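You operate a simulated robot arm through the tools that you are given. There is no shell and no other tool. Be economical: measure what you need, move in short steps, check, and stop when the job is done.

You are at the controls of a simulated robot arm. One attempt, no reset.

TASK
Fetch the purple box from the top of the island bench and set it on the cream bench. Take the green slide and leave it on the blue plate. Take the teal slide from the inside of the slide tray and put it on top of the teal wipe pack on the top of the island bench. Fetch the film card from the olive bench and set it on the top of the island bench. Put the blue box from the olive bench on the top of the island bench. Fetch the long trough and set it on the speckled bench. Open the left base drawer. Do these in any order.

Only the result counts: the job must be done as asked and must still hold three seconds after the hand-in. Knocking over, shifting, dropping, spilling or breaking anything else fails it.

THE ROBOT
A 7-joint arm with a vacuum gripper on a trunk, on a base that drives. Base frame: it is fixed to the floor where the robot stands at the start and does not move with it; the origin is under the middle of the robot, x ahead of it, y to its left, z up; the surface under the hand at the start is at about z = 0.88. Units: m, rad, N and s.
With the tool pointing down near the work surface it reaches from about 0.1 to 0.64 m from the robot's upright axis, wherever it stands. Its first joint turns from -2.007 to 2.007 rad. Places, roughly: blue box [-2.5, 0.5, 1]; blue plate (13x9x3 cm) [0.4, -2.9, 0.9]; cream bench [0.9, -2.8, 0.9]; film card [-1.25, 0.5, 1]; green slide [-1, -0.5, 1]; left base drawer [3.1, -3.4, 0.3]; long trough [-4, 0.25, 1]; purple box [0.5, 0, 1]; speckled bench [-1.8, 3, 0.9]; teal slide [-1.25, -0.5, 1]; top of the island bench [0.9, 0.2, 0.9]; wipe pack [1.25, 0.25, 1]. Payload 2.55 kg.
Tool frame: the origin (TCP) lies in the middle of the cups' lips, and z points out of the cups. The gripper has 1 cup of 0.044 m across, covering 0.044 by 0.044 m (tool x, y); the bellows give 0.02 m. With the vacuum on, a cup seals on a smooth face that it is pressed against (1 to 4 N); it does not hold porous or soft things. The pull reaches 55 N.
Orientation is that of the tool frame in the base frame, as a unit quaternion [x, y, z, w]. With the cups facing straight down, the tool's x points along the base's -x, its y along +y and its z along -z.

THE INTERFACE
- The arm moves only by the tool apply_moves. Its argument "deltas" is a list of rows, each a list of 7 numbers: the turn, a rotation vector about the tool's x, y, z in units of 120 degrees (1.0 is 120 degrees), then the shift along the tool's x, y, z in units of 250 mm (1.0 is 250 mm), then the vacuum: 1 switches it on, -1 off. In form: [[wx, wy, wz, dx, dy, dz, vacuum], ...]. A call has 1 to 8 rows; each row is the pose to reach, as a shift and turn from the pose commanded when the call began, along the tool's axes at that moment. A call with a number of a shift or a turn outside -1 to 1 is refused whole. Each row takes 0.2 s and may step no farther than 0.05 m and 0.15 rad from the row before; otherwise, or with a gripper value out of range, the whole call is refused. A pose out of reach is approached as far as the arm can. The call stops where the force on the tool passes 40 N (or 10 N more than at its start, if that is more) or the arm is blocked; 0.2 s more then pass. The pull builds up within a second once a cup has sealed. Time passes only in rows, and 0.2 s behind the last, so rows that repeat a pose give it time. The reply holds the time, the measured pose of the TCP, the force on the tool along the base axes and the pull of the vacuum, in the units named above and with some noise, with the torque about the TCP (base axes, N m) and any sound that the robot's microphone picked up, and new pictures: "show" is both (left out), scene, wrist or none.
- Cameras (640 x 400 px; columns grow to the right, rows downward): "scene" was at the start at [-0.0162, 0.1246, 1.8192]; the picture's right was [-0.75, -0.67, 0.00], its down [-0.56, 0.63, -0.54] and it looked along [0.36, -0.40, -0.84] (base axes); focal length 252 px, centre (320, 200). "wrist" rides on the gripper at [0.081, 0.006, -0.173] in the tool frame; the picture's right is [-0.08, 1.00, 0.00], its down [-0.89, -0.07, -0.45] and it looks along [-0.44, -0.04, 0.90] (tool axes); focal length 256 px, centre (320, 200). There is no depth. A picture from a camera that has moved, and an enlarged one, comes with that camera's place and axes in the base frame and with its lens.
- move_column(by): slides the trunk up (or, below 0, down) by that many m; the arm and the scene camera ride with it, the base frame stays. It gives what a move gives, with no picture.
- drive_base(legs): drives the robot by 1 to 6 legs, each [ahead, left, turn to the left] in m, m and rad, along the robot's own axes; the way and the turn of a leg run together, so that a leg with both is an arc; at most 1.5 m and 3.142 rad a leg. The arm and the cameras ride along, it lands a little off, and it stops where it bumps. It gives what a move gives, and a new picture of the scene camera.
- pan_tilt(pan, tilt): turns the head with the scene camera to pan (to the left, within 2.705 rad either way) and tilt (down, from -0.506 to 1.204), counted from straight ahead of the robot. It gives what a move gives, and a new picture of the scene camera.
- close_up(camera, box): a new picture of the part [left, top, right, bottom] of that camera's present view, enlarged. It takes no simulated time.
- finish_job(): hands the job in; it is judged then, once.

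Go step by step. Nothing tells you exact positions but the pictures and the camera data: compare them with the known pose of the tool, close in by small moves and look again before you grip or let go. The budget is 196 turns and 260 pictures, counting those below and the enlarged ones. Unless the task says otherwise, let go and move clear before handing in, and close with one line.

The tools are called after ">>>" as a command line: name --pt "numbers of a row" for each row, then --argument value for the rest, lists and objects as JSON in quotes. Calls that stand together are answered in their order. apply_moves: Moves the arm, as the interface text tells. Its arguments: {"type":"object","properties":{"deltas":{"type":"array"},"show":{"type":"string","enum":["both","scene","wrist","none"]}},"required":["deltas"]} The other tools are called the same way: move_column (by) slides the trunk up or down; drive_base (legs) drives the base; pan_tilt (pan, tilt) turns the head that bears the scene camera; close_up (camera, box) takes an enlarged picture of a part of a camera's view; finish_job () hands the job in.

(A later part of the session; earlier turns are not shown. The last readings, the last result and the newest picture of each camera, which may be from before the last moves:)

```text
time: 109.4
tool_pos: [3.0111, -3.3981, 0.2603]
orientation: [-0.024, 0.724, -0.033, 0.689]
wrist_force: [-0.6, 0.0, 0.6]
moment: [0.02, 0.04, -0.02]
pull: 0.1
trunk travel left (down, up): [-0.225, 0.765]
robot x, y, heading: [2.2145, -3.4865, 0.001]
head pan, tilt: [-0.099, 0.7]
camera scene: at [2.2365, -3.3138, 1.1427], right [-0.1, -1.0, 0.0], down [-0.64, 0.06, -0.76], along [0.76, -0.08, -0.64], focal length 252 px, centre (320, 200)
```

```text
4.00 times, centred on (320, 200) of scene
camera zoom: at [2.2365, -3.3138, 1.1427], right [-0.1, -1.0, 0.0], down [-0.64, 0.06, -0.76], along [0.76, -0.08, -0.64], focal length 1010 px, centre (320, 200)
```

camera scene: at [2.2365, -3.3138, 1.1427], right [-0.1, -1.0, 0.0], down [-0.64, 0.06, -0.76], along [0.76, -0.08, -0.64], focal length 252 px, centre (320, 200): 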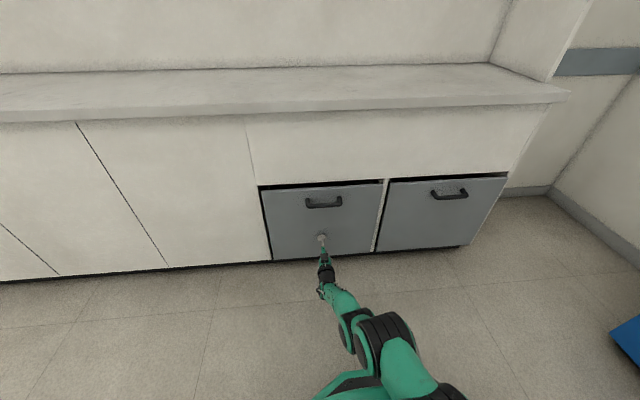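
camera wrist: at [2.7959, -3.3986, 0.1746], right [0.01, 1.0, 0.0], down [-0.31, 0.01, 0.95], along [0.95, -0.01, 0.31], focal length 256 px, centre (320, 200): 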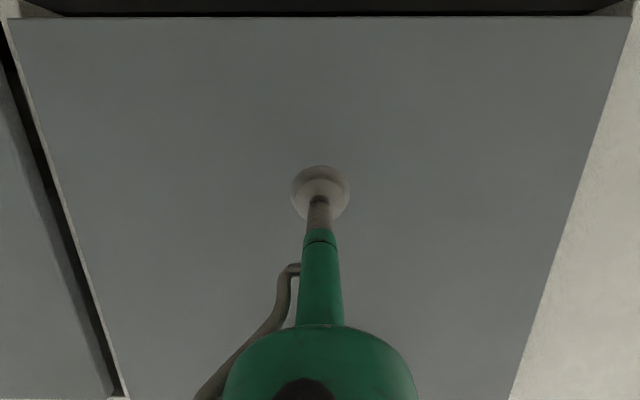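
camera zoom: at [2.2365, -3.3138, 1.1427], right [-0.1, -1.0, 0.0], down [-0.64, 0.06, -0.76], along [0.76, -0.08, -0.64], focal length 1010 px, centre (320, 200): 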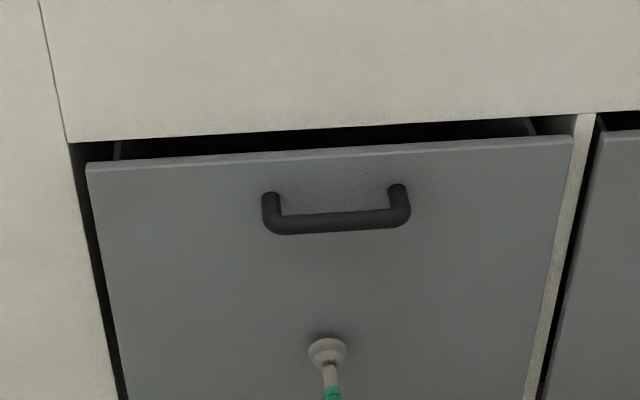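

>>> drive_base --legs '[[0.015, 0, 0]]'

>>> apply_moves --pt "0 0 0 0 0 0 1" --show "none"

```text
time: 110.2
tool_pos: [3.0266, -3.3988, 0.2591]
orientation: [-0.024, 0.724, -0.032, 0.688]
wrist_force: [2.1, -0.9, -1.4]
moment: [0.07, -0.07, 0.05]
pull: 54.5
trunk travel left (down, up): [-0.225, 0.765]
robot x, y, heading: [2.2325, -3.4807, 0.0]
head pan, tilt: [-0.099, 0.7]
camera scene: at [2.2517, -3.3139, 1.1427], right [-0.1, -1.0, 0.0], down [-0.64, 0.06, -0.76], along [0.76, -0.08, -0.64], focal length 252 px, centre (320, 200)
```

scene: 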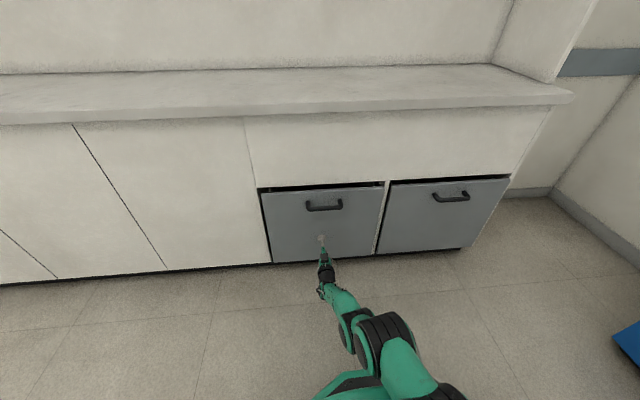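

```text
time: 110.5
tool_pos: [3.0268, -3.398, 0.2601]
orientation: [-0.023, 0.724, -0.033, 0.689]
wrist_force: [0.4, 0.1, -1.9]
moment: [0.07, -0.07, 0.05]
pull: 54.8
trunk travel left (down, up): [-0.225, 0.765]
robot x, y, heading: [2.2295, -3.4788, -0.003]
head pan, tilt: [-0.099, 0.7]
```

The cup has sealed on the drawer front. I'll pull it open by driving back.

>>> drive_base --legs '[[-0.1, 0, 0]]'

```text
time: 111.7
tool_pos: [2.9286, -3.3989, 0.2588]
orientation: [-0.024, 0.724, -0.032, 0.689]
wrist_force: [0.4, 4.1, -0.3]
moment: [0.14, -0.02, 0.02]
pull: 54.9
trunk travel left (down, up): [-0.225, 0.765]
robot x, y, heading: [2.1294, -3.4821, -0.006]
head pan, tilt: [-0.099, 0.7]
camera scene: at [2.1535, -3.3138, 1.1426], right [-0.1, -1.0, 0.0], down [-0.64, 0.06, -0.76], along [0.76, -0.08, -0.64], focal length 252 px, centre (320, 200)
```

scene: 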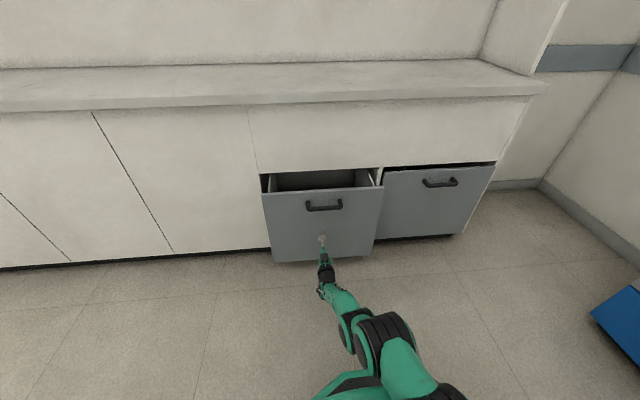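

The drawer is sliding out. I'll pull it further.

>>> drive_base --legs '[[-0.12, 0, 0], [-0.1, 0, 0]]'

```text
time: 113.8
tool_pos: [2.7185, -3.4008, 0.274]
orientation: [-0.02, 0.717, -0.034, 0.696]
wrist_force: [1.7, 0.1, 0.0]
moment: [0.09, 0.22, 0.2]
pull: 54.4
trunk travel left (down, up): [-0.225, 0.765]
robot x, y, heading: [1.9145, -3.4816, -0.006]
head pan, tilt: [-0.099, 0.7]
stopped in leg 2: the force on the tool passed its limit at 53 N (the readings are from after the stop); the commanded pose is now the measured one
camera scene: at [1.9359, -3.314, 1.1427], right [-0.1, -0.99, 0.0], down [-0.64, 0.06, -0.76], along [0.76, -0.08, -0.64], focal length 252 px, centre (320, 200)
```

scene: 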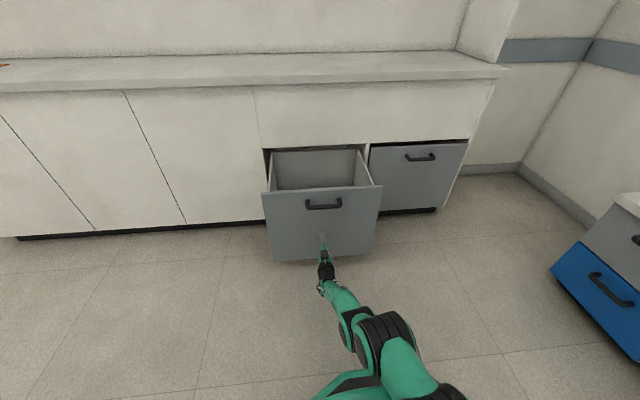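

The drawer has reached its end stop, fully open. I'll release, back away, raise the trunk and look.

>>> apply_moves --pt "0 0 0 0 0 0 -1" --pt "0 0 0 0 0 0 -1" --pt "0 0 0 0 0 0 -1" --pt "0 0 0 0 0 -0.02 -1" --show "none"

>>> drive_base --legs '[[-0.06, 0, 0]]'

>>> move_column --by 0.4

>>> move_column --by 0.3

```text
time: 114.8
tool_pos: [2.7122, -3.4004, 0.2732]
orientation: [-0.02, 0.717, -0.034, 0.696]
wrist_force: [0.2, -0.4, -0.9]
moment: [0.01, 0.01, 0.01]
pull: 0.0
trunk travel left (down, up): [-0.225, 0.765]
robot x, y, heading: [1.914, -3.4814, 0.001]
head pan, tilt: [-0.099, 0.7]
```

```text
time: 115.8
tool_pos: [2.651, -3.4014, 0.2731]
orientation: [-0.02, 0.717, -0.034, 0.696]
wrist_force: [-0.8, -0.8, 0.2]
moment: [0.01, -0.03, 0.02]
pull: 0.1
trunk travel left (down, up): [-0.225, 0.765]
robot x, y, heading: [1.8593, -3.4809, -0.0]
head pan, tilt: [-0.099, 0.7]
camera scene: at [1.8761, -3.3139, 1.1427], right [-0.1, -0.99, 0.0], down [-0.64, 0.06, -0.76], along [0.76, -0.08, -0.64], focal length 252 px, centre (320, 200)
```

scene: 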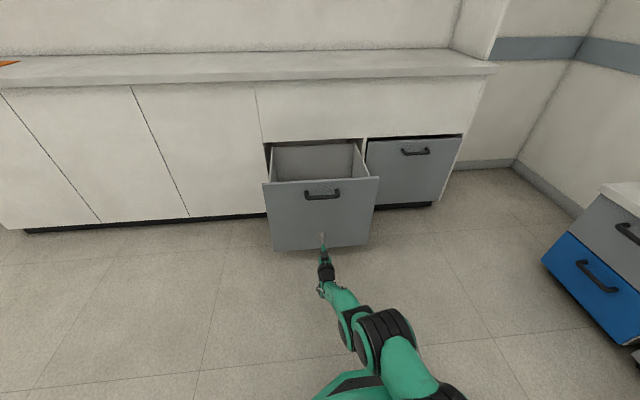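

```text
time: 119.6
tool_pos: [2.6526, -3.4007, 0.6726]
orientation: [-0.02, 0.717, -0.034, 0.696]
wrist_force: [0.1, 0.3, 0.6]
moment: [0.0, -0.02, -0.03]
pull: 0.0
trunk travel left (down, up): [-0.625, 0.365]
robot x, y, heading: [1.8533, -3.4793, -0.0]
head pan, tilt: [-0.099, 0.7]
```

```text
time: 122.6
tool_pos: [2.6514, -3.4005, 0.9729]
orientation: [-0.02, 0.717, -0.034, 0.696]
wrist_force: [0.0, -0.1, -0.2]
moment: [0.01, -0.01, 0.0]
pull: 0.0
trunk travel left (down, up): [-0.925, 0.065]
robot x, y, heading: [1.8548, -3.4819, -0.004]
head pan, tilt: [-0.099, 0.7]
```

The drawer is open. Now I'll fold the tool back to pointing down and retract it.

>>> apply_moves --pt "0 0.069 0 -0.05 0 -0.1 -1" --pt "0 0.138 0 -0.1 0 -0.2 -1" --pt "0 0.207 0 -0.15 0 -0.3 -1" --pt "0 0.276 0 -0.2 0 -0.4 -1" --pt "0 0.345 0 -0.25 0 -0.5 -1" --pt "0 0.414 0 -0.3 0 -0.6 -1" --pt "0 0.483 0 -0.35 0 -0.7 -1" --pt "0 0.552 0 -0.4 0 -0.8 -1" --show "none"

```text
time: 124.4
tool_pos: [2.4536, -3.3891, 1.0775]
orientation: [0.001, 0.981, -0.042, 0.189]
wrist_force: [-0.3, -0.9, 0.6]
moment: [-0.01, -0.04, 0.02]
pull: 0.1
trunk travel left (down, up): [-0.925, 0.065]
robot x, y, heading: [1.854, -3.484, -0.007]
head pan, tilt: [-0.099, 0.7]
```

>>> apply_moves --pt "-0.008 0.045 -0.002 0.14 0 -0.11 -1" --pt "-0.016 0.09 -0.004 0.28 0 -0.22 -1" --pt "-0.026 0.135 -0.006 0.42 0 -0.33 -1" --pt "-0.039 0.182 -0.009 0.56 0 -0.43 -1" --pt "-0.039 0.182 -0.009 0.56 0 -0.43 -1" --show "none"

```text
time: 125.6
tool_pos: [2.2869, -3.3809, 1.124]
orientation: [-0.008, 1.0, 0.001, 0.001]
wrist_force: [-0.8, -0.1, -0.5]
moment: [0.0, 0.02, -0.03]
pull: 0.0
trunk travel left (down, up): [-0.925, 0.065]
robot x, y, heading: [1.8525, -3.4809, 0.001]
head pan, tilt: [-0.099, 0.7]
```

The arm is stowed. Next I'll drive back round to the dark-blue bench for the slides.

>>> drive_base --legs '[[0.3, 0, 0], [0, 1.4, 0], [0, 0.85, 0], [0, 0, 3.141], [1.5, 0, 0], [1.1, 0, 0]]'

>>> drive_base --legs '[[0, -0.65, 0]]'

>>> pan_tilt --pan 0 --tilt 0.85

```text
time: 157.9
tool_pos: [-0.8827, -1.2761, 1.1255]
orientation: [1.0, -0.001, -0.002, 0.0]
wrist_force: [-0.3, -0.2, 0.3]
moment: [0.02, 0.0, 0.01]
pull: 0.0
trunk travel left (down, up): [-0.925, 0.065]
robot x, y, heading: [-0.4458, -1.1819, 3.126]
head pan, tilt: [-0.099, 0.7]
camera scene: at [-0.4791, -1.3502, 1.8427], right [0.12, 0.99, 0.0], down [0.64, -0.08, -0.76], along [-0.76, 0.09, -0.64], focal length 252 px, centre (320, 200)
```

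scene: 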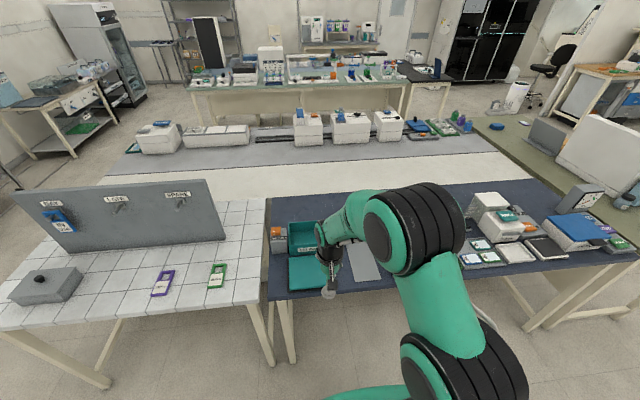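

```text
time: 161.5
tool_pos: [-0.8685, -0.6195, 1.1242]
orientation: [1.0, -0.004, -0.002, 0.0]
wrist_force: [-0.6, 0.1, 0.1]
moment: [0.01, 0.0, 0.01]
pull: 0.0
trunk travel left (down, up): [-0.925, 0.065]
robot x, y, heading: [-0.4346, -0.5326, 3.12]
head pan, tilt: [-0.099, 0.7]
camera scene: at [-0.4657, -0.6973, 1.8427], right [0.12, 0.99, 0.0], down [0.64, -0.08, -0.76], along [-0.76, 0.09, -0.64], focal length 252 px, centre (320, 200)
```

scene: 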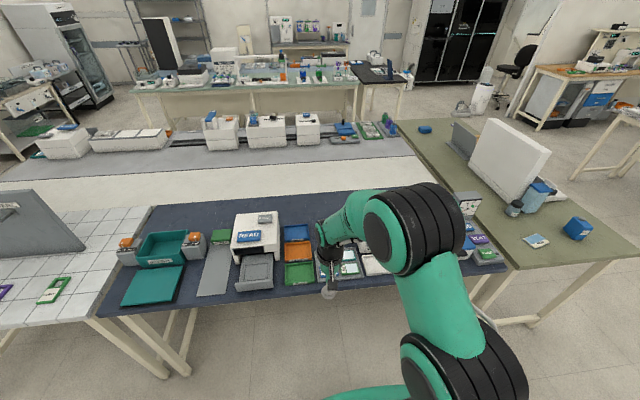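

```text
time: 162.2
tool_pos: [-0.8686, -0.6204, 1.1248]
orientation: [1.0, -0.004, -0.001, 0.0]
wrist_force: [0.1, -0.9, -0.7]
moment: [0.0, -0.01, -0.02]
pull: 0.1
trunk travel left (down, up): [-0.925, 0.065]
robot x, y, heading: [-0.4361, -0.5299, 3.115]
head pan, tilt: [0.0, 0.85]
camera scene: at [-0.4596, -0.7059, 1.8305], right [0.02, 1.0, 0.0], down [0.75, -0.02, -0.66], along [-0.66, 0.02, -0.75], focal length 252 px, centre (320, 200)
```

scene: 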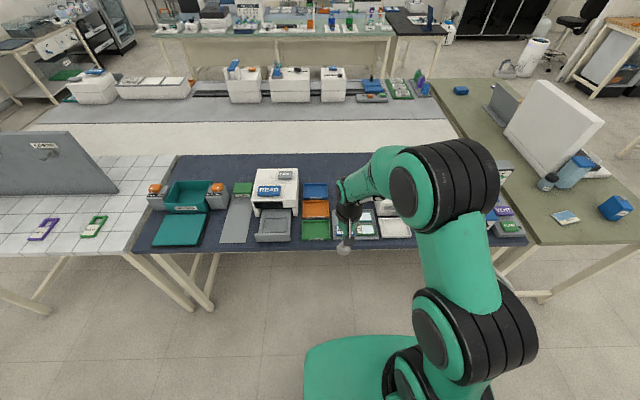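

I see the slide stations around the arm. I'll take closer pictures.

>>> close_up --camera "scene" --box '[130, 150, 350, 260]'

>>> apply_moves --pt "0 0 0 0 0 0 -1" --show "wrist"

```text
2.91 times, centred on (240, 205) of scene
camera zoom: at [-0.4596, -0.7059, 1.8305], right [0.02, 1.0, 0.0], down [0.75, -0.02, -0.66], along [-0.66, 0.02, -0.75], focal length 734 px, centre (553, 186)
```

zoom: 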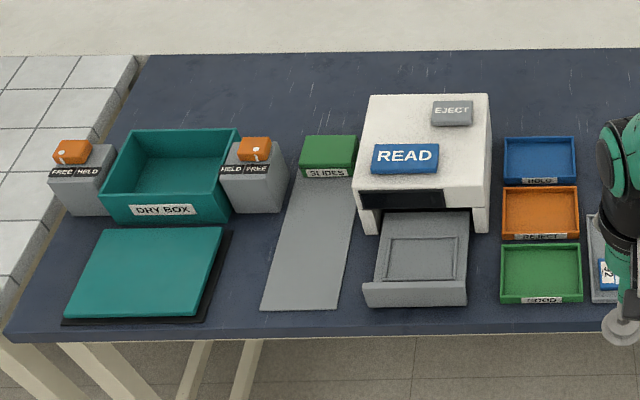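

```text
time: 162.6
tool_pos: [-0.8691, -0.6206, 1.1246]
orientation: [1.0, -0.004, -0.002, 0.001]
wrist_force: [-0.1, -0.1, 0.2]
moment: [0.02, 0.0, 0.0]
pull: 0.0
trunk travel left (down, up): [-0.925, 0.065]
robot x, y, heading: [-0.4347, -0.5276, 3.115]
head pan, tilt: [0.0, 0.85]
camera wrist: at [-0.7877, -0.6277, 1.2981], right [-0.09, -1.0, 0.0], down [-0.89, 0.08, 0.45], along [-0.45, 0.04, -0.89], focal length 256 px, centre (320, 200)
```

wrist: 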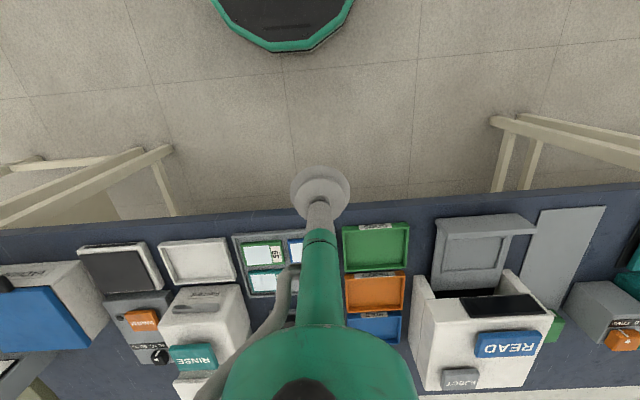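

>>> close_up --camera "wrist" --box '[220, 220, 320, 300]'

>>> apply_moves --pt "0 0 0 0 -0.18 0 -1" --pt "0 0 0 0 -0.36 0 -1" --pt "0 0 0 0 -0.54 0 -1" --pt "0 0 0 0 -0.66 0 -1" --pt "0 0 0 0 -0.66 0 -1" --show "both"

```text
5.00 times, centred on (270, 260) of wrist
camera zoom: at [-0.7877, -0.6277, 1.2981], right [-0.09, -1.0, 0.0], down [-0.89, 0.08, 0.45], along [-0.45, 0.04, -0.89], focal length 1280 px, centre (570, -100)
```

zoom: 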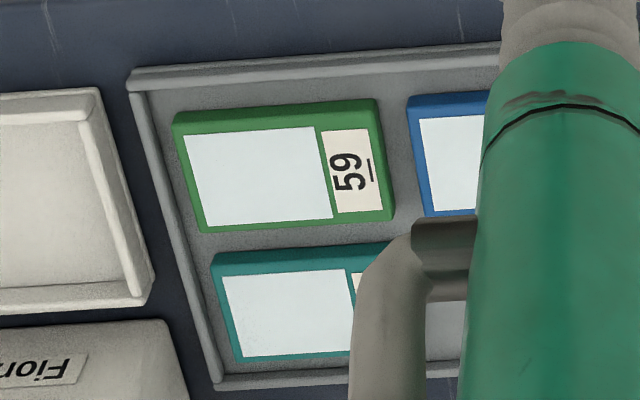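

```text
time: 163.8
tool_pos: [-0.8659, -0.4544, 1.1251]
orientation: [1.0, -0.003, -0.002, -0.002]
wrist_force: [0.4, 0.2, -0.8]
moment: [0.03, 0.04, 0.04]
pull: 0.0
trunk travel left (down, up): [-0.925, 0.065]
robot x, y, heading: [-0.4323, -0.5285, 3.118]
head pan, tilt: [0.0, 0.85]
camera scene: at [-0.4596, -0.707, 1.8303], right [0.02, 1.0, 0.0], down [0.75, -0.02, -0.66], along [-0.66, 0.02, -0.75], focal length 252 px, centre (320, 200)
camera wrist: at [-0.7863, -0.4615, 1.2983], right [-0.09, -1.0, 0.0], down [-0.89, 0.08, 0.45], along [-0.45, 0.04, -0.89], focal length 256 px, centre (320, 200)
```

scene: 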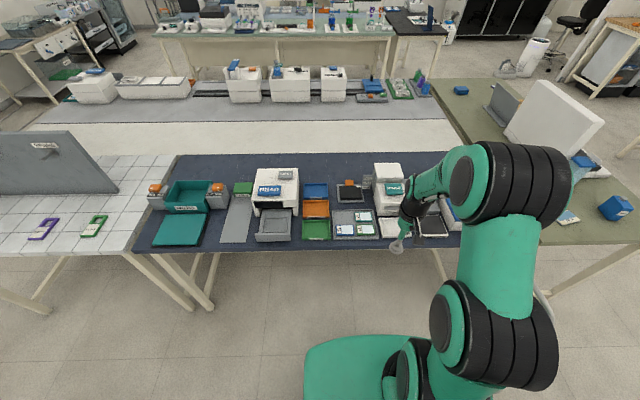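
wrist: 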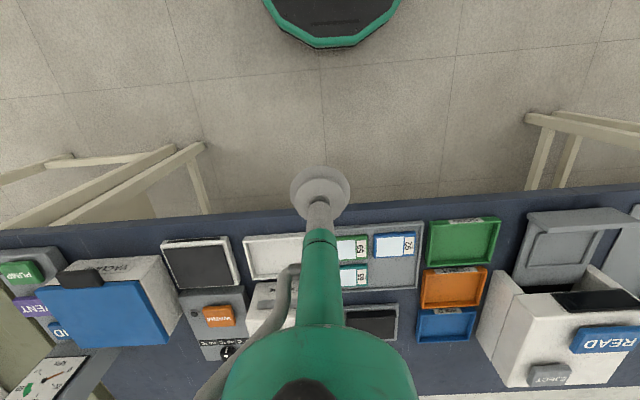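

>>> close_up --camera "scene" --box '[300, 180, 412, 250]'

>>> close_up --camera "wrist" --box '[320, 210, 440, 300]'

```text
5.71 times, centred on (356, 215) of scene
camera zoom: at [-0.4596, -0.707, 1.8303], right [0.02, 1.0, 0.0], down [0.75, -0.02, -0.66], along [-0.66, 0.02, -0.75], focal length 1443 px, centre (114, 114)
```

zoom: 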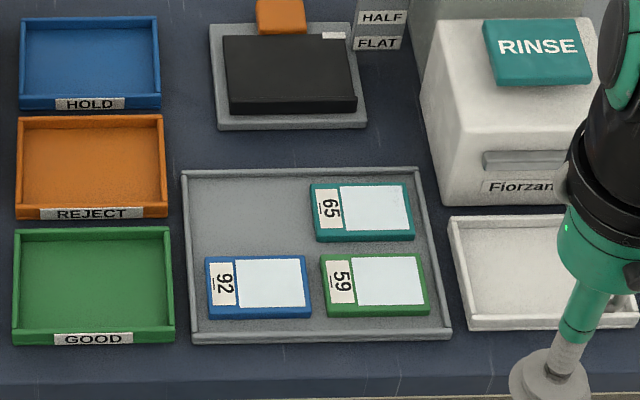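

```text
4.44 times, centred on (380, 255) of wrist
camera zoom: at [-0.7863, -0.4615, 1.2983], right [-0.09, -1.0, 0.0], down [-0.89, 0.08, 0.45], along [-0.45, 0.04, -0.89], focal length 1138 px, centre (53, -44)
```

zoom: 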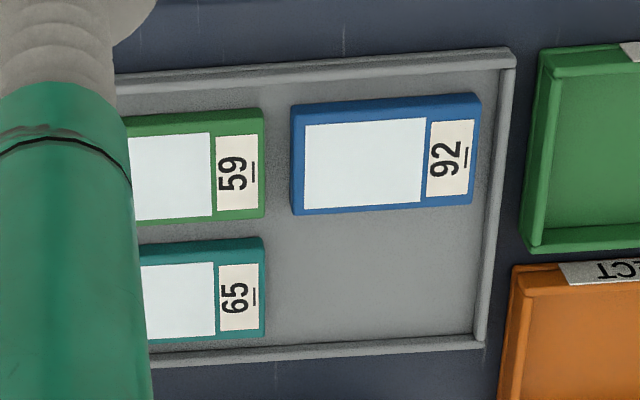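

The green slide (59) is at about (-1.10,-0.48) and the teal one (65) is behind it. I'll drive 0.2 m closer and look with the wrist camera.

>>> drive_base --legs '[[0.2, 0, 0]]'

>>> apply_moves --pt "0 0 0 -0.08 0.1 0.1 -1" --pt "0 0 0 -0.12 0.1 0.25 -1" --pt "0 0 0 -0.12 0.1 0.4 -1" --pt "0 0 0 -0.12 0.1 0.4 -1" --show "both"

```text
time: 165.4
tool_pos: [-1.0672, -0.449, 1.1245]
orientation: [1.0, -0.004, -0.002, 0.0]
wrist_force: [-0.7, 0.1, -0.2]
moment: [0.03, -0.01, -0.01]
pull: 0.1
trunk travel left (down, up): [-0.925, 0.065]
robot x, y, heading: [-0.6357, -0.5229, 3.123]
head pan, tilt: [0.0, 0.85]
camera scene: at [-0.6603, -0.7014, 1.8304], right [0.02, 1.0, 0.0], down [0.75, -0.02, -0.66], along [-0.66, 0.02, -0.75], focal length 252 px, centre (320, 200)
```

scene: 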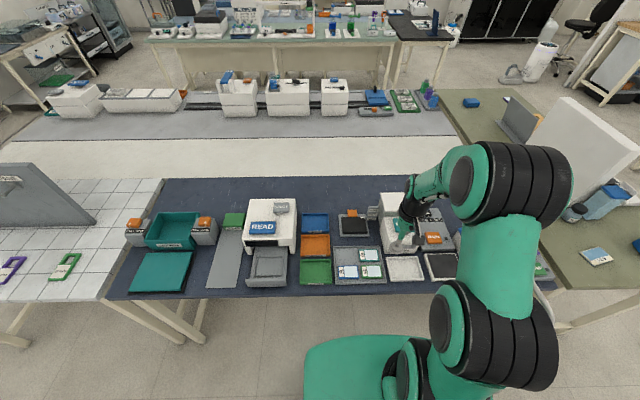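

```text
time: 166.4
tool_pos: [-1.0972, -0.4743, 1.0242]
orientation: [1.0, -0.004, -0.002, -0.002]
wrist_force: [0.8, 0.3, 0.4]
moment: [0.02, 0.01, -0.03]
pull: 0.1
trunk travel left (down, up): [-0.925, 0.065]
robot x, y, heading: [-0.6349, -0.5235, 3.117]
head pan, tilt: [0.0, 0.85]
camera scene: at [-0.6594, -0.7015, 1.8304], right [0.02, 1.0, 0.0], down [0.75, -0.02, -0.66], along [-0.66, 0.02, -0.75], focal length 252 px, centre (320, 200)
camera wrist: at [-1.0163, -0.4817, 1.1978], right [-0.09, -1.0, 0.0], down [-0.89, 0.08, 0.45], along [-0.45, 0.04, -0.89], focal length 256 px, centre (320, 200)
```

scene: 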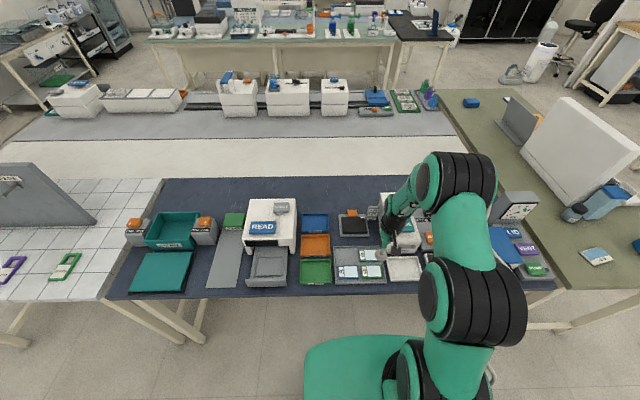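
wrist: 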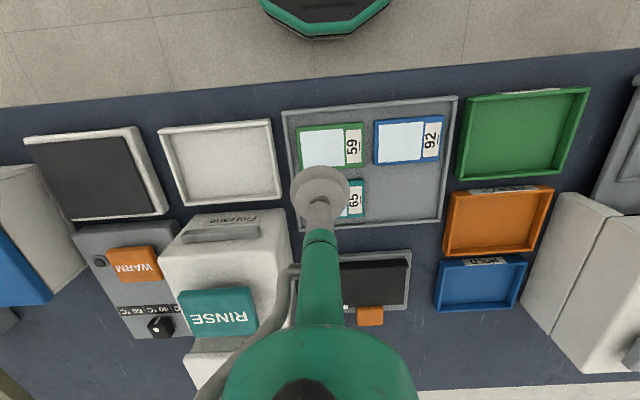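

The cup is centred over the green slide's window. I'll lower with the vacuum on.

>>> apply_moves --pt "0 0 0 0 0 0.16 1" --pt "0 0 0 0 0 0.3 1" --pt "0 0 0 0 0 0.38 1" --pt "0 0 0 0 0 0.42 1" --pt "0 0 0 0 0 0.45 1" --pt "0 0 0 0 0 0.47 1" --pt "0 0 0 0 0 0.48 1" --show "none"

```text
time: 168.0
tool_pos: [-1.0975, -0.4733, 0.9042]
orientation: [1.0, -0.003, -0.002, 0.001]
wrist_force: [-0.1, -0.4, -0.3]
moment: [0.0, -0.03, 0.02]
pull: 0.1
trunk travel left (down, up): [-0.925, 0.065]
robot x, y, heading: [-0.6354, -0.5253, 3.117]
head pan, tilt: [0.0, 0.85]
```

>>> apply_moves --pt "0 0 0 0 0 0.012 1" --pt "0 0 0 0 0 0.024 1" --pt "0 0 0 0 0 0.036 1" --pt "0 0 0 0 0 0.036 1" --show "wrist"

```text
time: 169.0
tool_pos: [-1.0971, -0.4738, 0.8969]
orientation: [1.0, -0.004, -0.002, 0.0]
wrist_force: [0.0, 0.6, 0.4]
moment: [0.04, 0.02, 0.03]
pull: 54.9
trunk travel left (down, up): [-0.925, 0.065]
robot x, y, heading: [-0.6379, -0.5257, 3.12]
head pan, tilt: [0.0, 0.85]
camera wrist: at [-1.0171, -0.4813, 1.0693], right [-0.09, -1.0, 0.0], down [-0.89, 0.08, 0.45], along [-0.45, 0.04, -0.89], focal length 256 px, centre (320, 200)
```

wrist: 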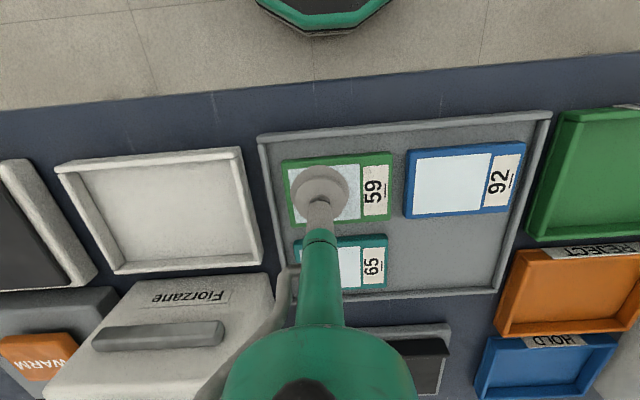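

The slide is held. I'll lift, retract and drive back to the cream bench's right end.

>>> apply_moves --pt "0 0 0 0 0 -0.1 1" --pt "0 0 0 0 0 -0.28 1" --pt "0 0 0 0 0 -0.46 1" --pt "0 0 0 0.06 0 -0.64 1" --pt "0 0 0 0.14 0 -0.8 1" --pt "0 0 0 0.2 0 -0.9 1" --show "none"

>>> drive_base --legs '[[0.0, 0.5, 0], [-0.18, 0.2, 0], [0, 0, 3.141], [0, -1.4, 0]]'

```text
time: 170.4
tool_pos: [-1.0448, -0.4739, 1.1212]
orientation: [1.0, -0.004, -0.001, 0.0]
wrist_force: [0.6, 0.0, -0.5]
moment: [0.02, 0.0, 0.03]
pull: 54.8
trunk travel left (down, up): [-0.925, 0.065]
robot x, y, heading: [-0.637, -0.5262, 3.117]
head pan, tilt: [0.0, 0.85]
```

```text
time: 188.8
tool_pos: [-0.1004, -2.6787, 1.1209]
orientation: [0.002, 1.0, 0.0, 0.002]
wrist_force: [-0.5, -0.2, -0.4]
moment: [-0.07, 0.0, -0.01]
pull: 54.9
trunk travel left (down, up): [-0.925, 0.065]
robot x, y, heading: [-0.515, -2.6294, -0.022]
head pan, tilt: [0.0, 0.85]
camera scene: at [-0.4937, -2.4518, 1.8304], right [-0.02, -1.0, 0.0], down [-0.75, 0.02, -0.66], along [0.66, -0.01, -0.75], focal length 252 px, centre (320, 200)
```

scene: 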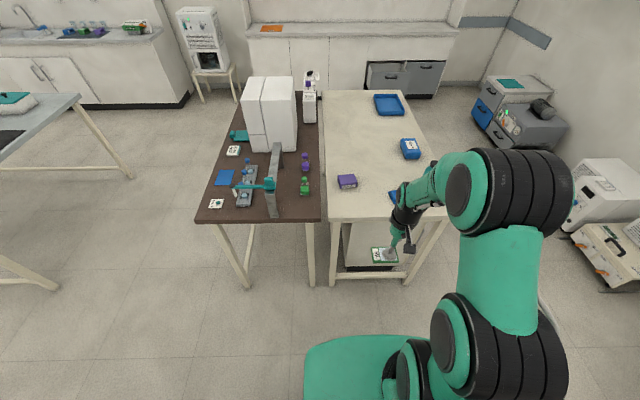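

The slide is carried fine and the opened drawer is visible behind. I'll move up to the bench beside the blue plate.

>>> drive_base --legs '[[0, -0.19, 0.02], [0.4, 0, 0]]'

>>> apply_moves --pt "0 0 0 0 0 0 1" --show "wrist"

```text
time: 192.4
tool_pos: [0.2937, -2.8606, 1.1198]
orientation: [-0.009, 1.0, 0.0, 0.002]
wrist_force: [-0.1, -0.6, -1.8]
moment: [-0.02, 0.01, 0.06]
pull: 55.0
trunk travel left (down, up): [-0.925, 0.065]
robot x, y, heading: [-0.1173, -2.8206, 0.001]
head pan, tilt: [0.0, 0.85]
camera scene: at [-0.1038, -2.6429, 1.8304], right [0.0, -1.0, 0.0], down [-0.75, 0.0, -0.66], along [0.66, 0.0, -0.75], focal length 252 px, centre (320, 200)
```

scene: 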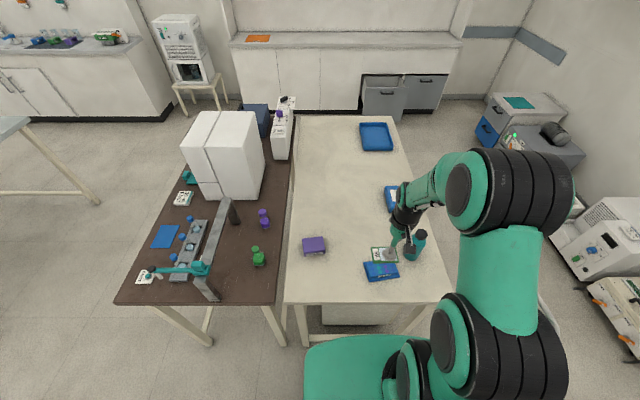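

```text
time: 192.8
tool_pos: [0.2925, -2.8612, 1.1198]
orientation: [-0.008, 1.0, -0.001, 0.002]
wrist_force: [0.0, 0.9, -0.1]
moment: [0.0, -0.04, 0.0]
pull: 55.2
trunk travel left (down, up): [-0.925, 0.065]
robot x, y, heading: [-0.1197, -2.8201, -0.003]
head pan, tilt: [0.0, 0.85]
camera wrist: at [0.211, -2.8561, 1.2937], right [0.06, 1.0, 0.0], down [0.89, -0.06, 0.45], along [0.45, -0.03, -0.89], focal length 256 px, centre (320, 200)
```

wrist: 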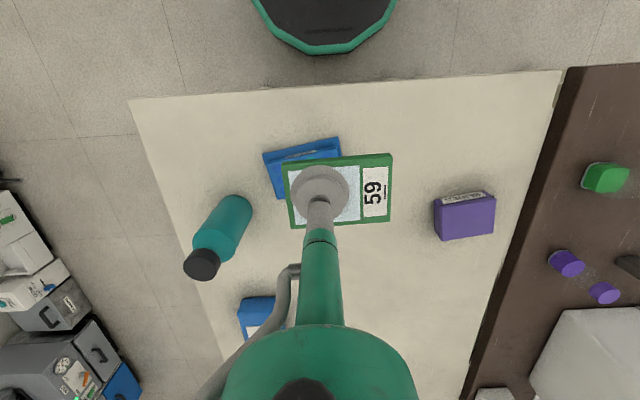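

The blue plate's centre is near (0.349,-2.880), and the slide's centre sits about 13 mm to the left of the cup. I'll align over the plate and lower part way.

>>> apply_moves --pt "0 0 0 -0.12 -0.07 0 1" --pt "0 0 0 -0.226 -0.13 0.08 1" --pt "0 0 0 -0.226 -0.13 0.25 1" --pt "0 0 0 -0.226 -0.13 0.42 1" --pt "0 0 0 -0.226 -0.13 0.55 1" --pt "0 0 0 -0.226 -0.13 0.55 1" --show "both"

>>> close_up --camera "scene" --box '[330, 210, 450, 300]'

```text
time: 194.2
tool_pos: [0.3506, -2.8924, 0.9812]
orientation: [-0.008, 1.0, -0.001, 0.001]
wrist_force: [-0.7, 0.2, -0.5]
moment: [-0.05, -0.02, -0.01]
pull: 54.9
trunk travel left (down, up): [-0.925, 0.065]
robot x, y, heading: [-0.1223, -2.8188, 0.004]
head pan, tilt: [0.0, 0.85]
camera scene: at [-0.1047, -2.6429, 1.8304], right [0.0, -1.0, 0.0], down [-0.75, 0.0, -0.66], along [0.66, 0.0, -0.75], focal length 252 px, centre (320, 200)
camera wrist: at [0.2692, -2.887, 1.1553], right [0.06, 1.0, 0.0], down [0.89, -0.06, 0.45], along [0.45, -0.03, -0.89], focal length 256 px, centre (320, 200)
```

scene: 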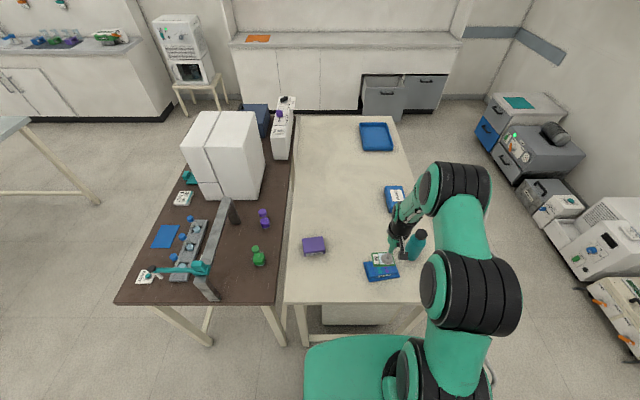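
wrist: 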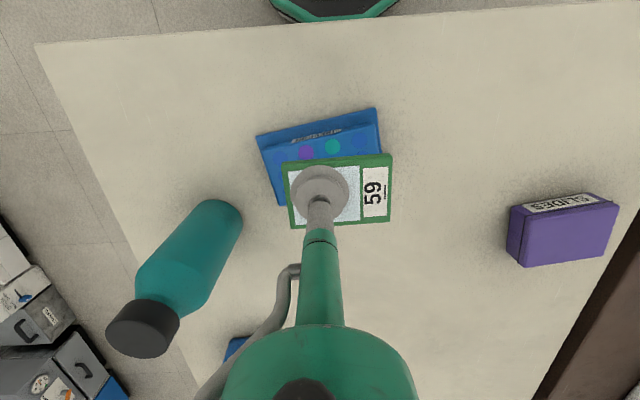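

```text
4.44 times, centred on (390, 255) of scene
camera zoom: at [-0.1047, -2.6429, 1.8304], right [0.0, -1.0, 0.0], down [-0.75, 0.0, -0.66], along [0.66, 0.0, -0.75], focal length 1122 px, centre (9, -44)
```

zoom: 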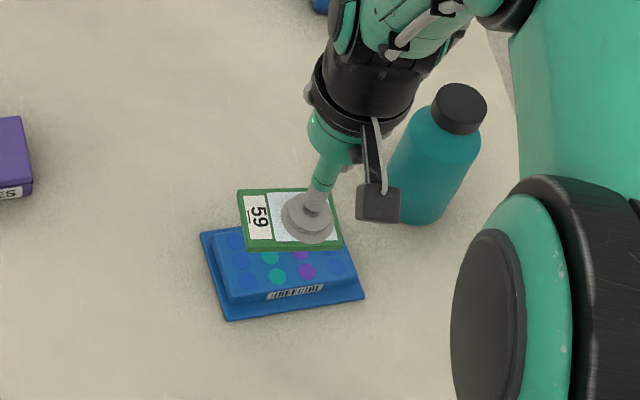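

The slide is over the plate. I'll lower until it touches.

>>> apply_moves --pt "0 0 0 0 -0.02 0.08 1" --pt "0 0 0 0 -0.02 0.16 1" --pt "0 0 0 0 -0.02 0.2 1" --pt "0 0 0 0 -0.02 0.22 1" --pt "0 0 0 0 -0.02 0.235 1" --pt "0 0 0 0 -0.02 0.25 1" --show "none"

>>> close_up --camera "scene" --box '[330, 210, 450, 300]'

```text
time: 195.6
tool_pos: [0.3501, -2.8979, 0.9204]
orientation: [-0.008, 1.0, -0.001, 0.001]
wrist_force: [0.4, -0.4, -0.4]
moment: [0.01, -0.02, -0.02]
pull: 54.8
trunk travel left (down, up): [-0.925, 0.065]
robot x, y, heading: [-0.1221, -2.8142, -0.001]
head pan, tilt: [0.0, 0.85]
```

```text
4.44 times, centred on (390, 255) of scene
camera zoom: at [-0.1038, -2.643, 1.8304], right [0.0, -1.0, 0.0], down [-0.75, 0.0, -0.66], along [0.66, 0.0, -0.75], focal length 1122 px, centre (9, -44)
```

zoom: 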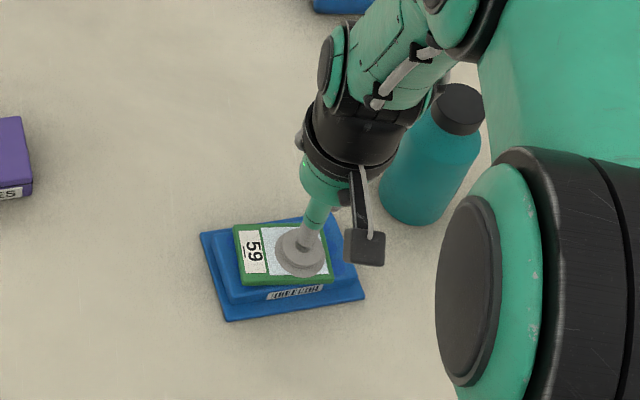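

>>> apply_moves --pt "0 0 0 0.01 0 0.012 1" --pt "0 0 0 0.015 0 0.024 1" --pt "0 0 0 0.015 0 0.032 1" --pt "0 0 0 0.015 0 0.032 1" --show "none"

```text
time: 196.6
tool_pos: [0.347, -2.8981, 0.9124]
orientation: [-0.008, 1.0, -0.001, 0.002]
wrist_force: [-0.5, 1.0, 10.2]
moment: [0.21, 0.13, -0.01]
pull: 54.8
trunk travel left (down, up): [-0.925, 0.065]
robot x, y, heading: [-0.1189, -2.819, 0.001]
head pan, tilt: [0.0, 0.85]
```

It is in contact with the plate (10 N). I'll release and rise.

>>> apply_moves --pt "0 0 0 0 0 -0.008 -1" --pt "0 0 0 0 0 -0.008 -1" --pt "0 0 0 0 0 -0.008 -1" --pt "0 0 0 0 0 -0.03 -1" --pt "0 0 0 0 0 -0.12 -1" --pt "0 0 0 0 0 -0.3 -1" --pt "0 0 0 0 0 -0.48 -1" --pt "0 0 0 0 0 -0.66 -1" --show "wrist"

>>> close_up --camera "scene" --box '[330, 210, 450, 300]'

```text
time: 198.4
tool_pos: [0.3447, -2.8976, 1.0796]
orientation: [-0.008, 1.0, 0.0, 0.002]
wrist_force: [-0.1, -0.5, -0.7]
moment: [0.02, -0.03, -0.01]
pull: 0.1
trunk travel left (down, up): [-0.925, 0.065]
robot x, y, heading: [-0.1191, -2.8214, 0.003]
head pan, tilt: [0.0, 0.85]
camera wrist: at [0.2633, -2.8924, 1.2523], right [0.06, 1.0, 0.0], down [0.89, -0.06, 0.45], along [0.45, -0.03, -0.89], focal length 256 px, centre (320, 200)
```

wrist: 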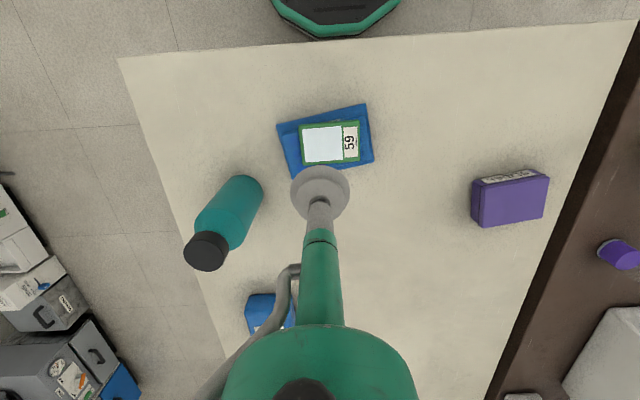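

```text
4.44 times, centred on (390, 255) of scene
camera zoom: at [-0.1054, -2.6426, 1.8303], right [0.0, -1.0, 0.0], down [-0.75, 0.0, -0.66], along [0.66, 0.0, -0.75], focal length 1122 px, centre (9, -44)
```

zoom: 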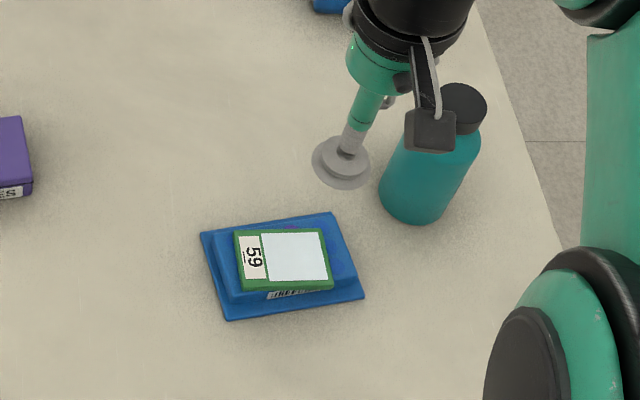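

The green slide rests on the blue plate. Back to the dark-blue bench for the teal slide.

>>> apply_moves --pt "0 0 0 0.06 0 -0.1 -1" --pt "0 0 0 0.12 0 -0.2 -1" --show "none"

>>> drive_base --legs '[[-0.38, 0, 0], [0, 1.5, 0], [0, 0.15, 0], [0, 0, 3.141], [0, -0.65, 0], [0.16, 0, 0]]'

>>> apply_moves --pt "0 0 0 0 0 0 -1" --show "wrist"

```text
time: 199.0
tool_pos: [0.3156, -2.8984, 1.1288]
orientation: [-0.008, 1.0, -0.001, 0.002]
wrist_force: [0.4, 0.7, -0.2]
moment: [-0.03, 0.0, 0.02]
pull: 0.0
trunk travel left (down, up): [-0.925, 0.065]
robot x, y, heading: [-0.1196, -2.8207, -0.001]
head pan, tilt: [0.0, 0.85]
```

```text
time: 221.0
tool_pos: [-1.0866, -0.4466, 1.1275]
orientation: [1.0, 0.009, -0.001, -0.001]
wrist_force: [0.0, -0.5, 0.1]
moment: [0.01, -0.01, 0.03]
pull: 0.0
trunk travel left (down, up): [-0.925, 0.065]
robot x, y, heading: [-0.6521, -0.523, -3.137]
head pan, tilt: [0.0, 0.85]
camera scene: at [-0.6716, -0.7, 1.8304], right [0.0, 1.0, 0.0], down [0.75, 0.0, -0.66], along [-0.66, 0.0, -0.75], focal length 252 px, centre (320, 200)
```

scene: 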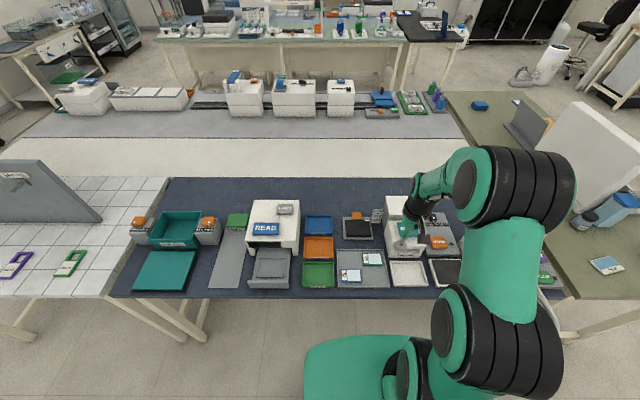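

```text
time: 221.4
tool_pos: [-1.0858, -0.4464, 1.1281]
orientation: [1.0, 0.011, -0.001, -0.001]
wrist_force: [-0.9, -0.4, -0.2]
moment: [0.02, 0.02, 0.05]
pull: 0.0
trunk travel left (down, up): [-0.925, 0.065]
robot x, y, heading: [-0.6495, -0.5212, -3.137]
head pan, tilt: [0.0, 0.85]
camera wrist: at [-1.0056, -0.4513, 1.301], right [-0.06, -1.0, 0.0], down [-0.89, 0.05, 0.45], along [-0.45, 0.03, -0.89], focal length 256 px, centre (320, 200)
```

wrist: 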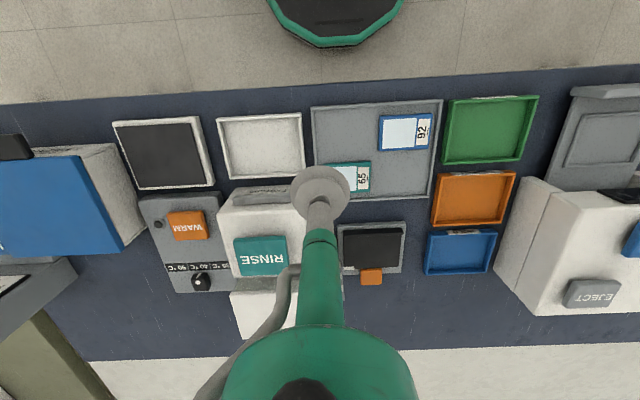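

>>> apply_moves --pt "0 0 0 -0.17 0.05 0 -1" --pt "0 0 0 -0.34 0.1 0 -1" --pt "0 0 0 -0.344 0.108 0.15 -1" --pt "0 0 0 -0.344 0.108 0.3 -1" --pt "0 0 0 -0.344 0.108 0.3 -1" --show "wrist"

>>> close_up --camera "scene" --box '[320, 190, 460, 290]'

```text
time: 222.6
tool_pos: [-1.1725, -0.4758, 1.0507]
orientation: [1.0, 0.01, -0.002, 0.0]
wrist_force: [0.0, 0.4, 0.3]
moment: [-0.01, -0.02, 0.0]
pull: 0.0
trunk travel left (down, up): [-0.925, 0.065]
robot x, y, heading: [-0.6492, -0.5208, -3.137]
head pan, tilt: [0.0, 0.85]
camera wrist: at [-1.0915, -0.4806, 1.2249], right [-0.06, -1.0, 0.0], down [-0.89, 0.05, 0.45], along [-0.45, 0.03, -0.89], focal length 256 px, centre (320, 200)
```

wrist: 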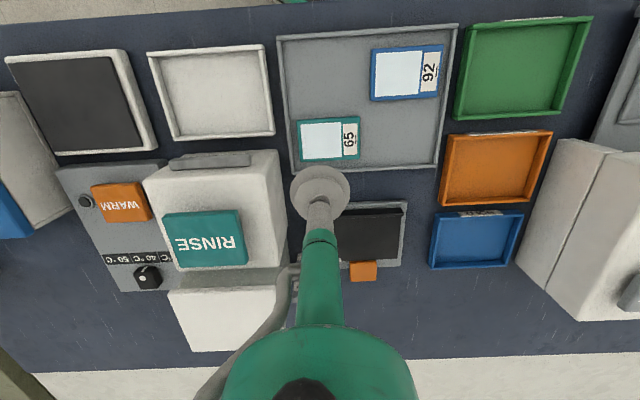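

```text
4.00 times, centred on (390, 240) of scene
camera zoom: at [-0.6704, -0.7, 1.8304], right [0.0, 1.0, 0.0], down [0.75, 0.0, -0.66], along [-0.66, 0.0, -0.75], focal length 1010 px, centre (40, 40)
```

zoom: 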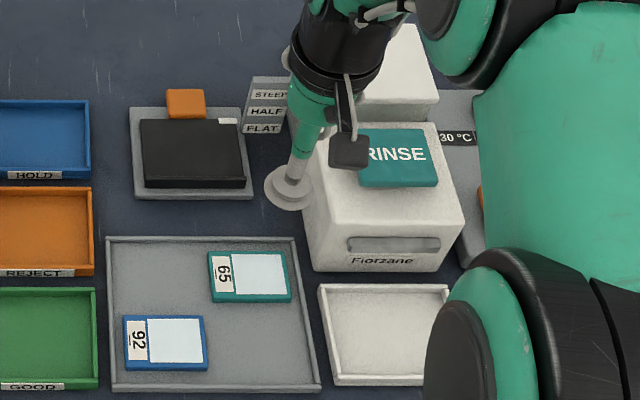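

The cup is centred on the teal slide's window, with about 2 cm to spare beside the rinser. I'll lower with the vacuum on.

>>> apply_moves --pt "0 0 0 0 0 0.16 1" --pt "0 0 0 0 0 0.32 1" --pt "0 0 0 0 0 0.46 1" --pt "0 0 0 0 0 0.54 1" --pt "0 0 0 0 0 0.58 1" --pt "0 0 0 0 0 0.6 1" --pt "0 0 0 0 0 0.613 1" --pt "0 0 0 0 0 0.62 1" --show "none"

>>> apply_moves --pt "0 0 0 0 0 0 1" --pt "0 0 0 0 0 0 1" --show "wrist"

```text
time: 224.4
tool_pos: [-1.174, -0.4739, 0.897]
orientation: [1.0, 0.009, -0.002, -0.001]
wrist_force: [0.2, 0.1, -0.3]
moment: [0.01, 0.0, -0.04]
pull: 55.2
trunk travel left (down, up): [-0.925, 0.065]
robot x, y, heading: [-0.6504, -0.5237, -3.139]
head pan, tilt: [0.0, 0.85]
```

```text
time: 225.0
tool_pos: [-1.1733, -0.475, 0.8973]
orientation: [1.0, 0.01, -0.002, -0.001]
wrist_force: [0.2, 0.6, 0.7]
moment: [0.02, 0.03, 0.02]
pull: 55.1
trunk travel left (down, up): [-0.925, 0.065]
robot x, y, heading: [-0.6514, -0.5236, -3.138]
head pan, tilt: [0.0, 0.85]
camera wrist: at [-1.0928, -0.4799, 1.0706], right [-0.06, -1.0, 0.0], down [-0.89, 0.05, 0.45], along [-0.45, 0.03, -0.89], focal length 256 px, centre (320, 200)
```

wrist: 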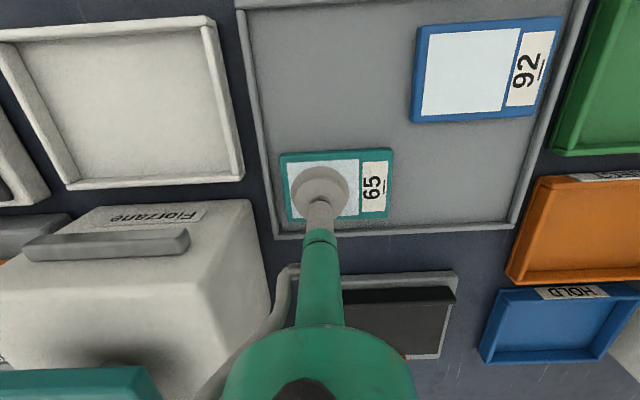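

The teal slide is held. I'll lift it, then drive to the far side of the island, where the wipe pack is reachable.

>>> apply_moves --pt "0 0 0 0 0 -0.1 1" --pt "0 0 0 0 0 -0.28 1" --pt "0 0 0 0 0 -0.46 1" --pt "0 0 0 0.1 0 -0.62 1" --pt "0 0 0 0.26 0 -0.74 1" --pt "0 0 0 0.4 0 -0.86 1" --show "none"

>>> drive_base --legs '[[0, 0.68, 0], [-1.5, 0, 0], [-1.0, 0, 0], [0, -1.0, 0]]'

>>> pan_tilt --pan -0.5 --tilt 0.8

```text
time: 226.4
tool_pos: [-1.0715, -0.4742, 1.1139]
orientation: [1.0, 0.009, -0.002, -0.001]
wrist_force: [0.9, -0.5, 0.4]
moment: [0.0, 0.02, 0.0]
pull: 54.8
trunk travel left (down, up): [-0.925, 0.065]
robot x, y, heading: [-0.6528, -0.5222, -3.136]
head pan, tilt: [0.0, 0.85]
```

```text
time: 246.9
tool_pos: [1.4466, -0.1536, 1.113]
orientation: [1.0, 0.005, -0.002, 0.0]
wrist_force: [0.5, 1.3, -0.1]
moment: [0.01, -0.01, 0.01]
pull: 55.2
trunk travel left (down, up): [-0.925, 0.065]
robot x, y, heading: [1.8675, -0.2064, 3.132]
head pan, tilt: [0.0, 0.85]
camera scene: at [1.8468, -0.3838, 1.8304], right [0.01, 1.0, 0.0], down [0.75, -0.01, -0.66], along [-0.66, 0.0, -0.75], focal length 252 px, centre (320, 200)
```

scene: 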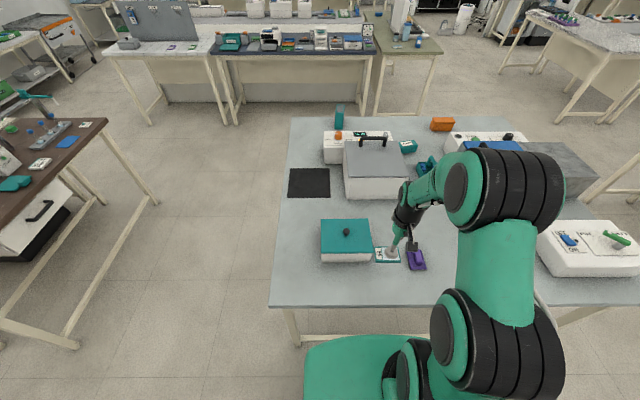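

```text
time: 247.8
tool_pos: [1.4457, -0.1532, 1.1137]
orientation: [1.0, 0.006, -0.002, 0.0]
wrist_force: [0.0, 0.6, -0.4]
moment: [-0.02, -0.01, -0.01]
pull: 55.2
trunk travel left (down, up): [-0.925, 0.065]
robot x, y, heading: [1.8648, -0.2081, 3.133]
head pan, tilt: [-0.499, 0.799]
camera scene: at [1.8544, -0.3455, 1.8344], right [0.48, 0.88, 0.0], down [0.63, -0.35, -0.7], along [-0.61, 0.34, -0.72], focal length 252 px, centre (320, 200)
```

scene: 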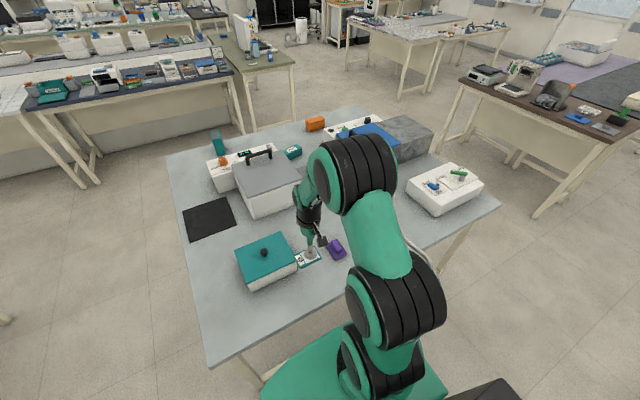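

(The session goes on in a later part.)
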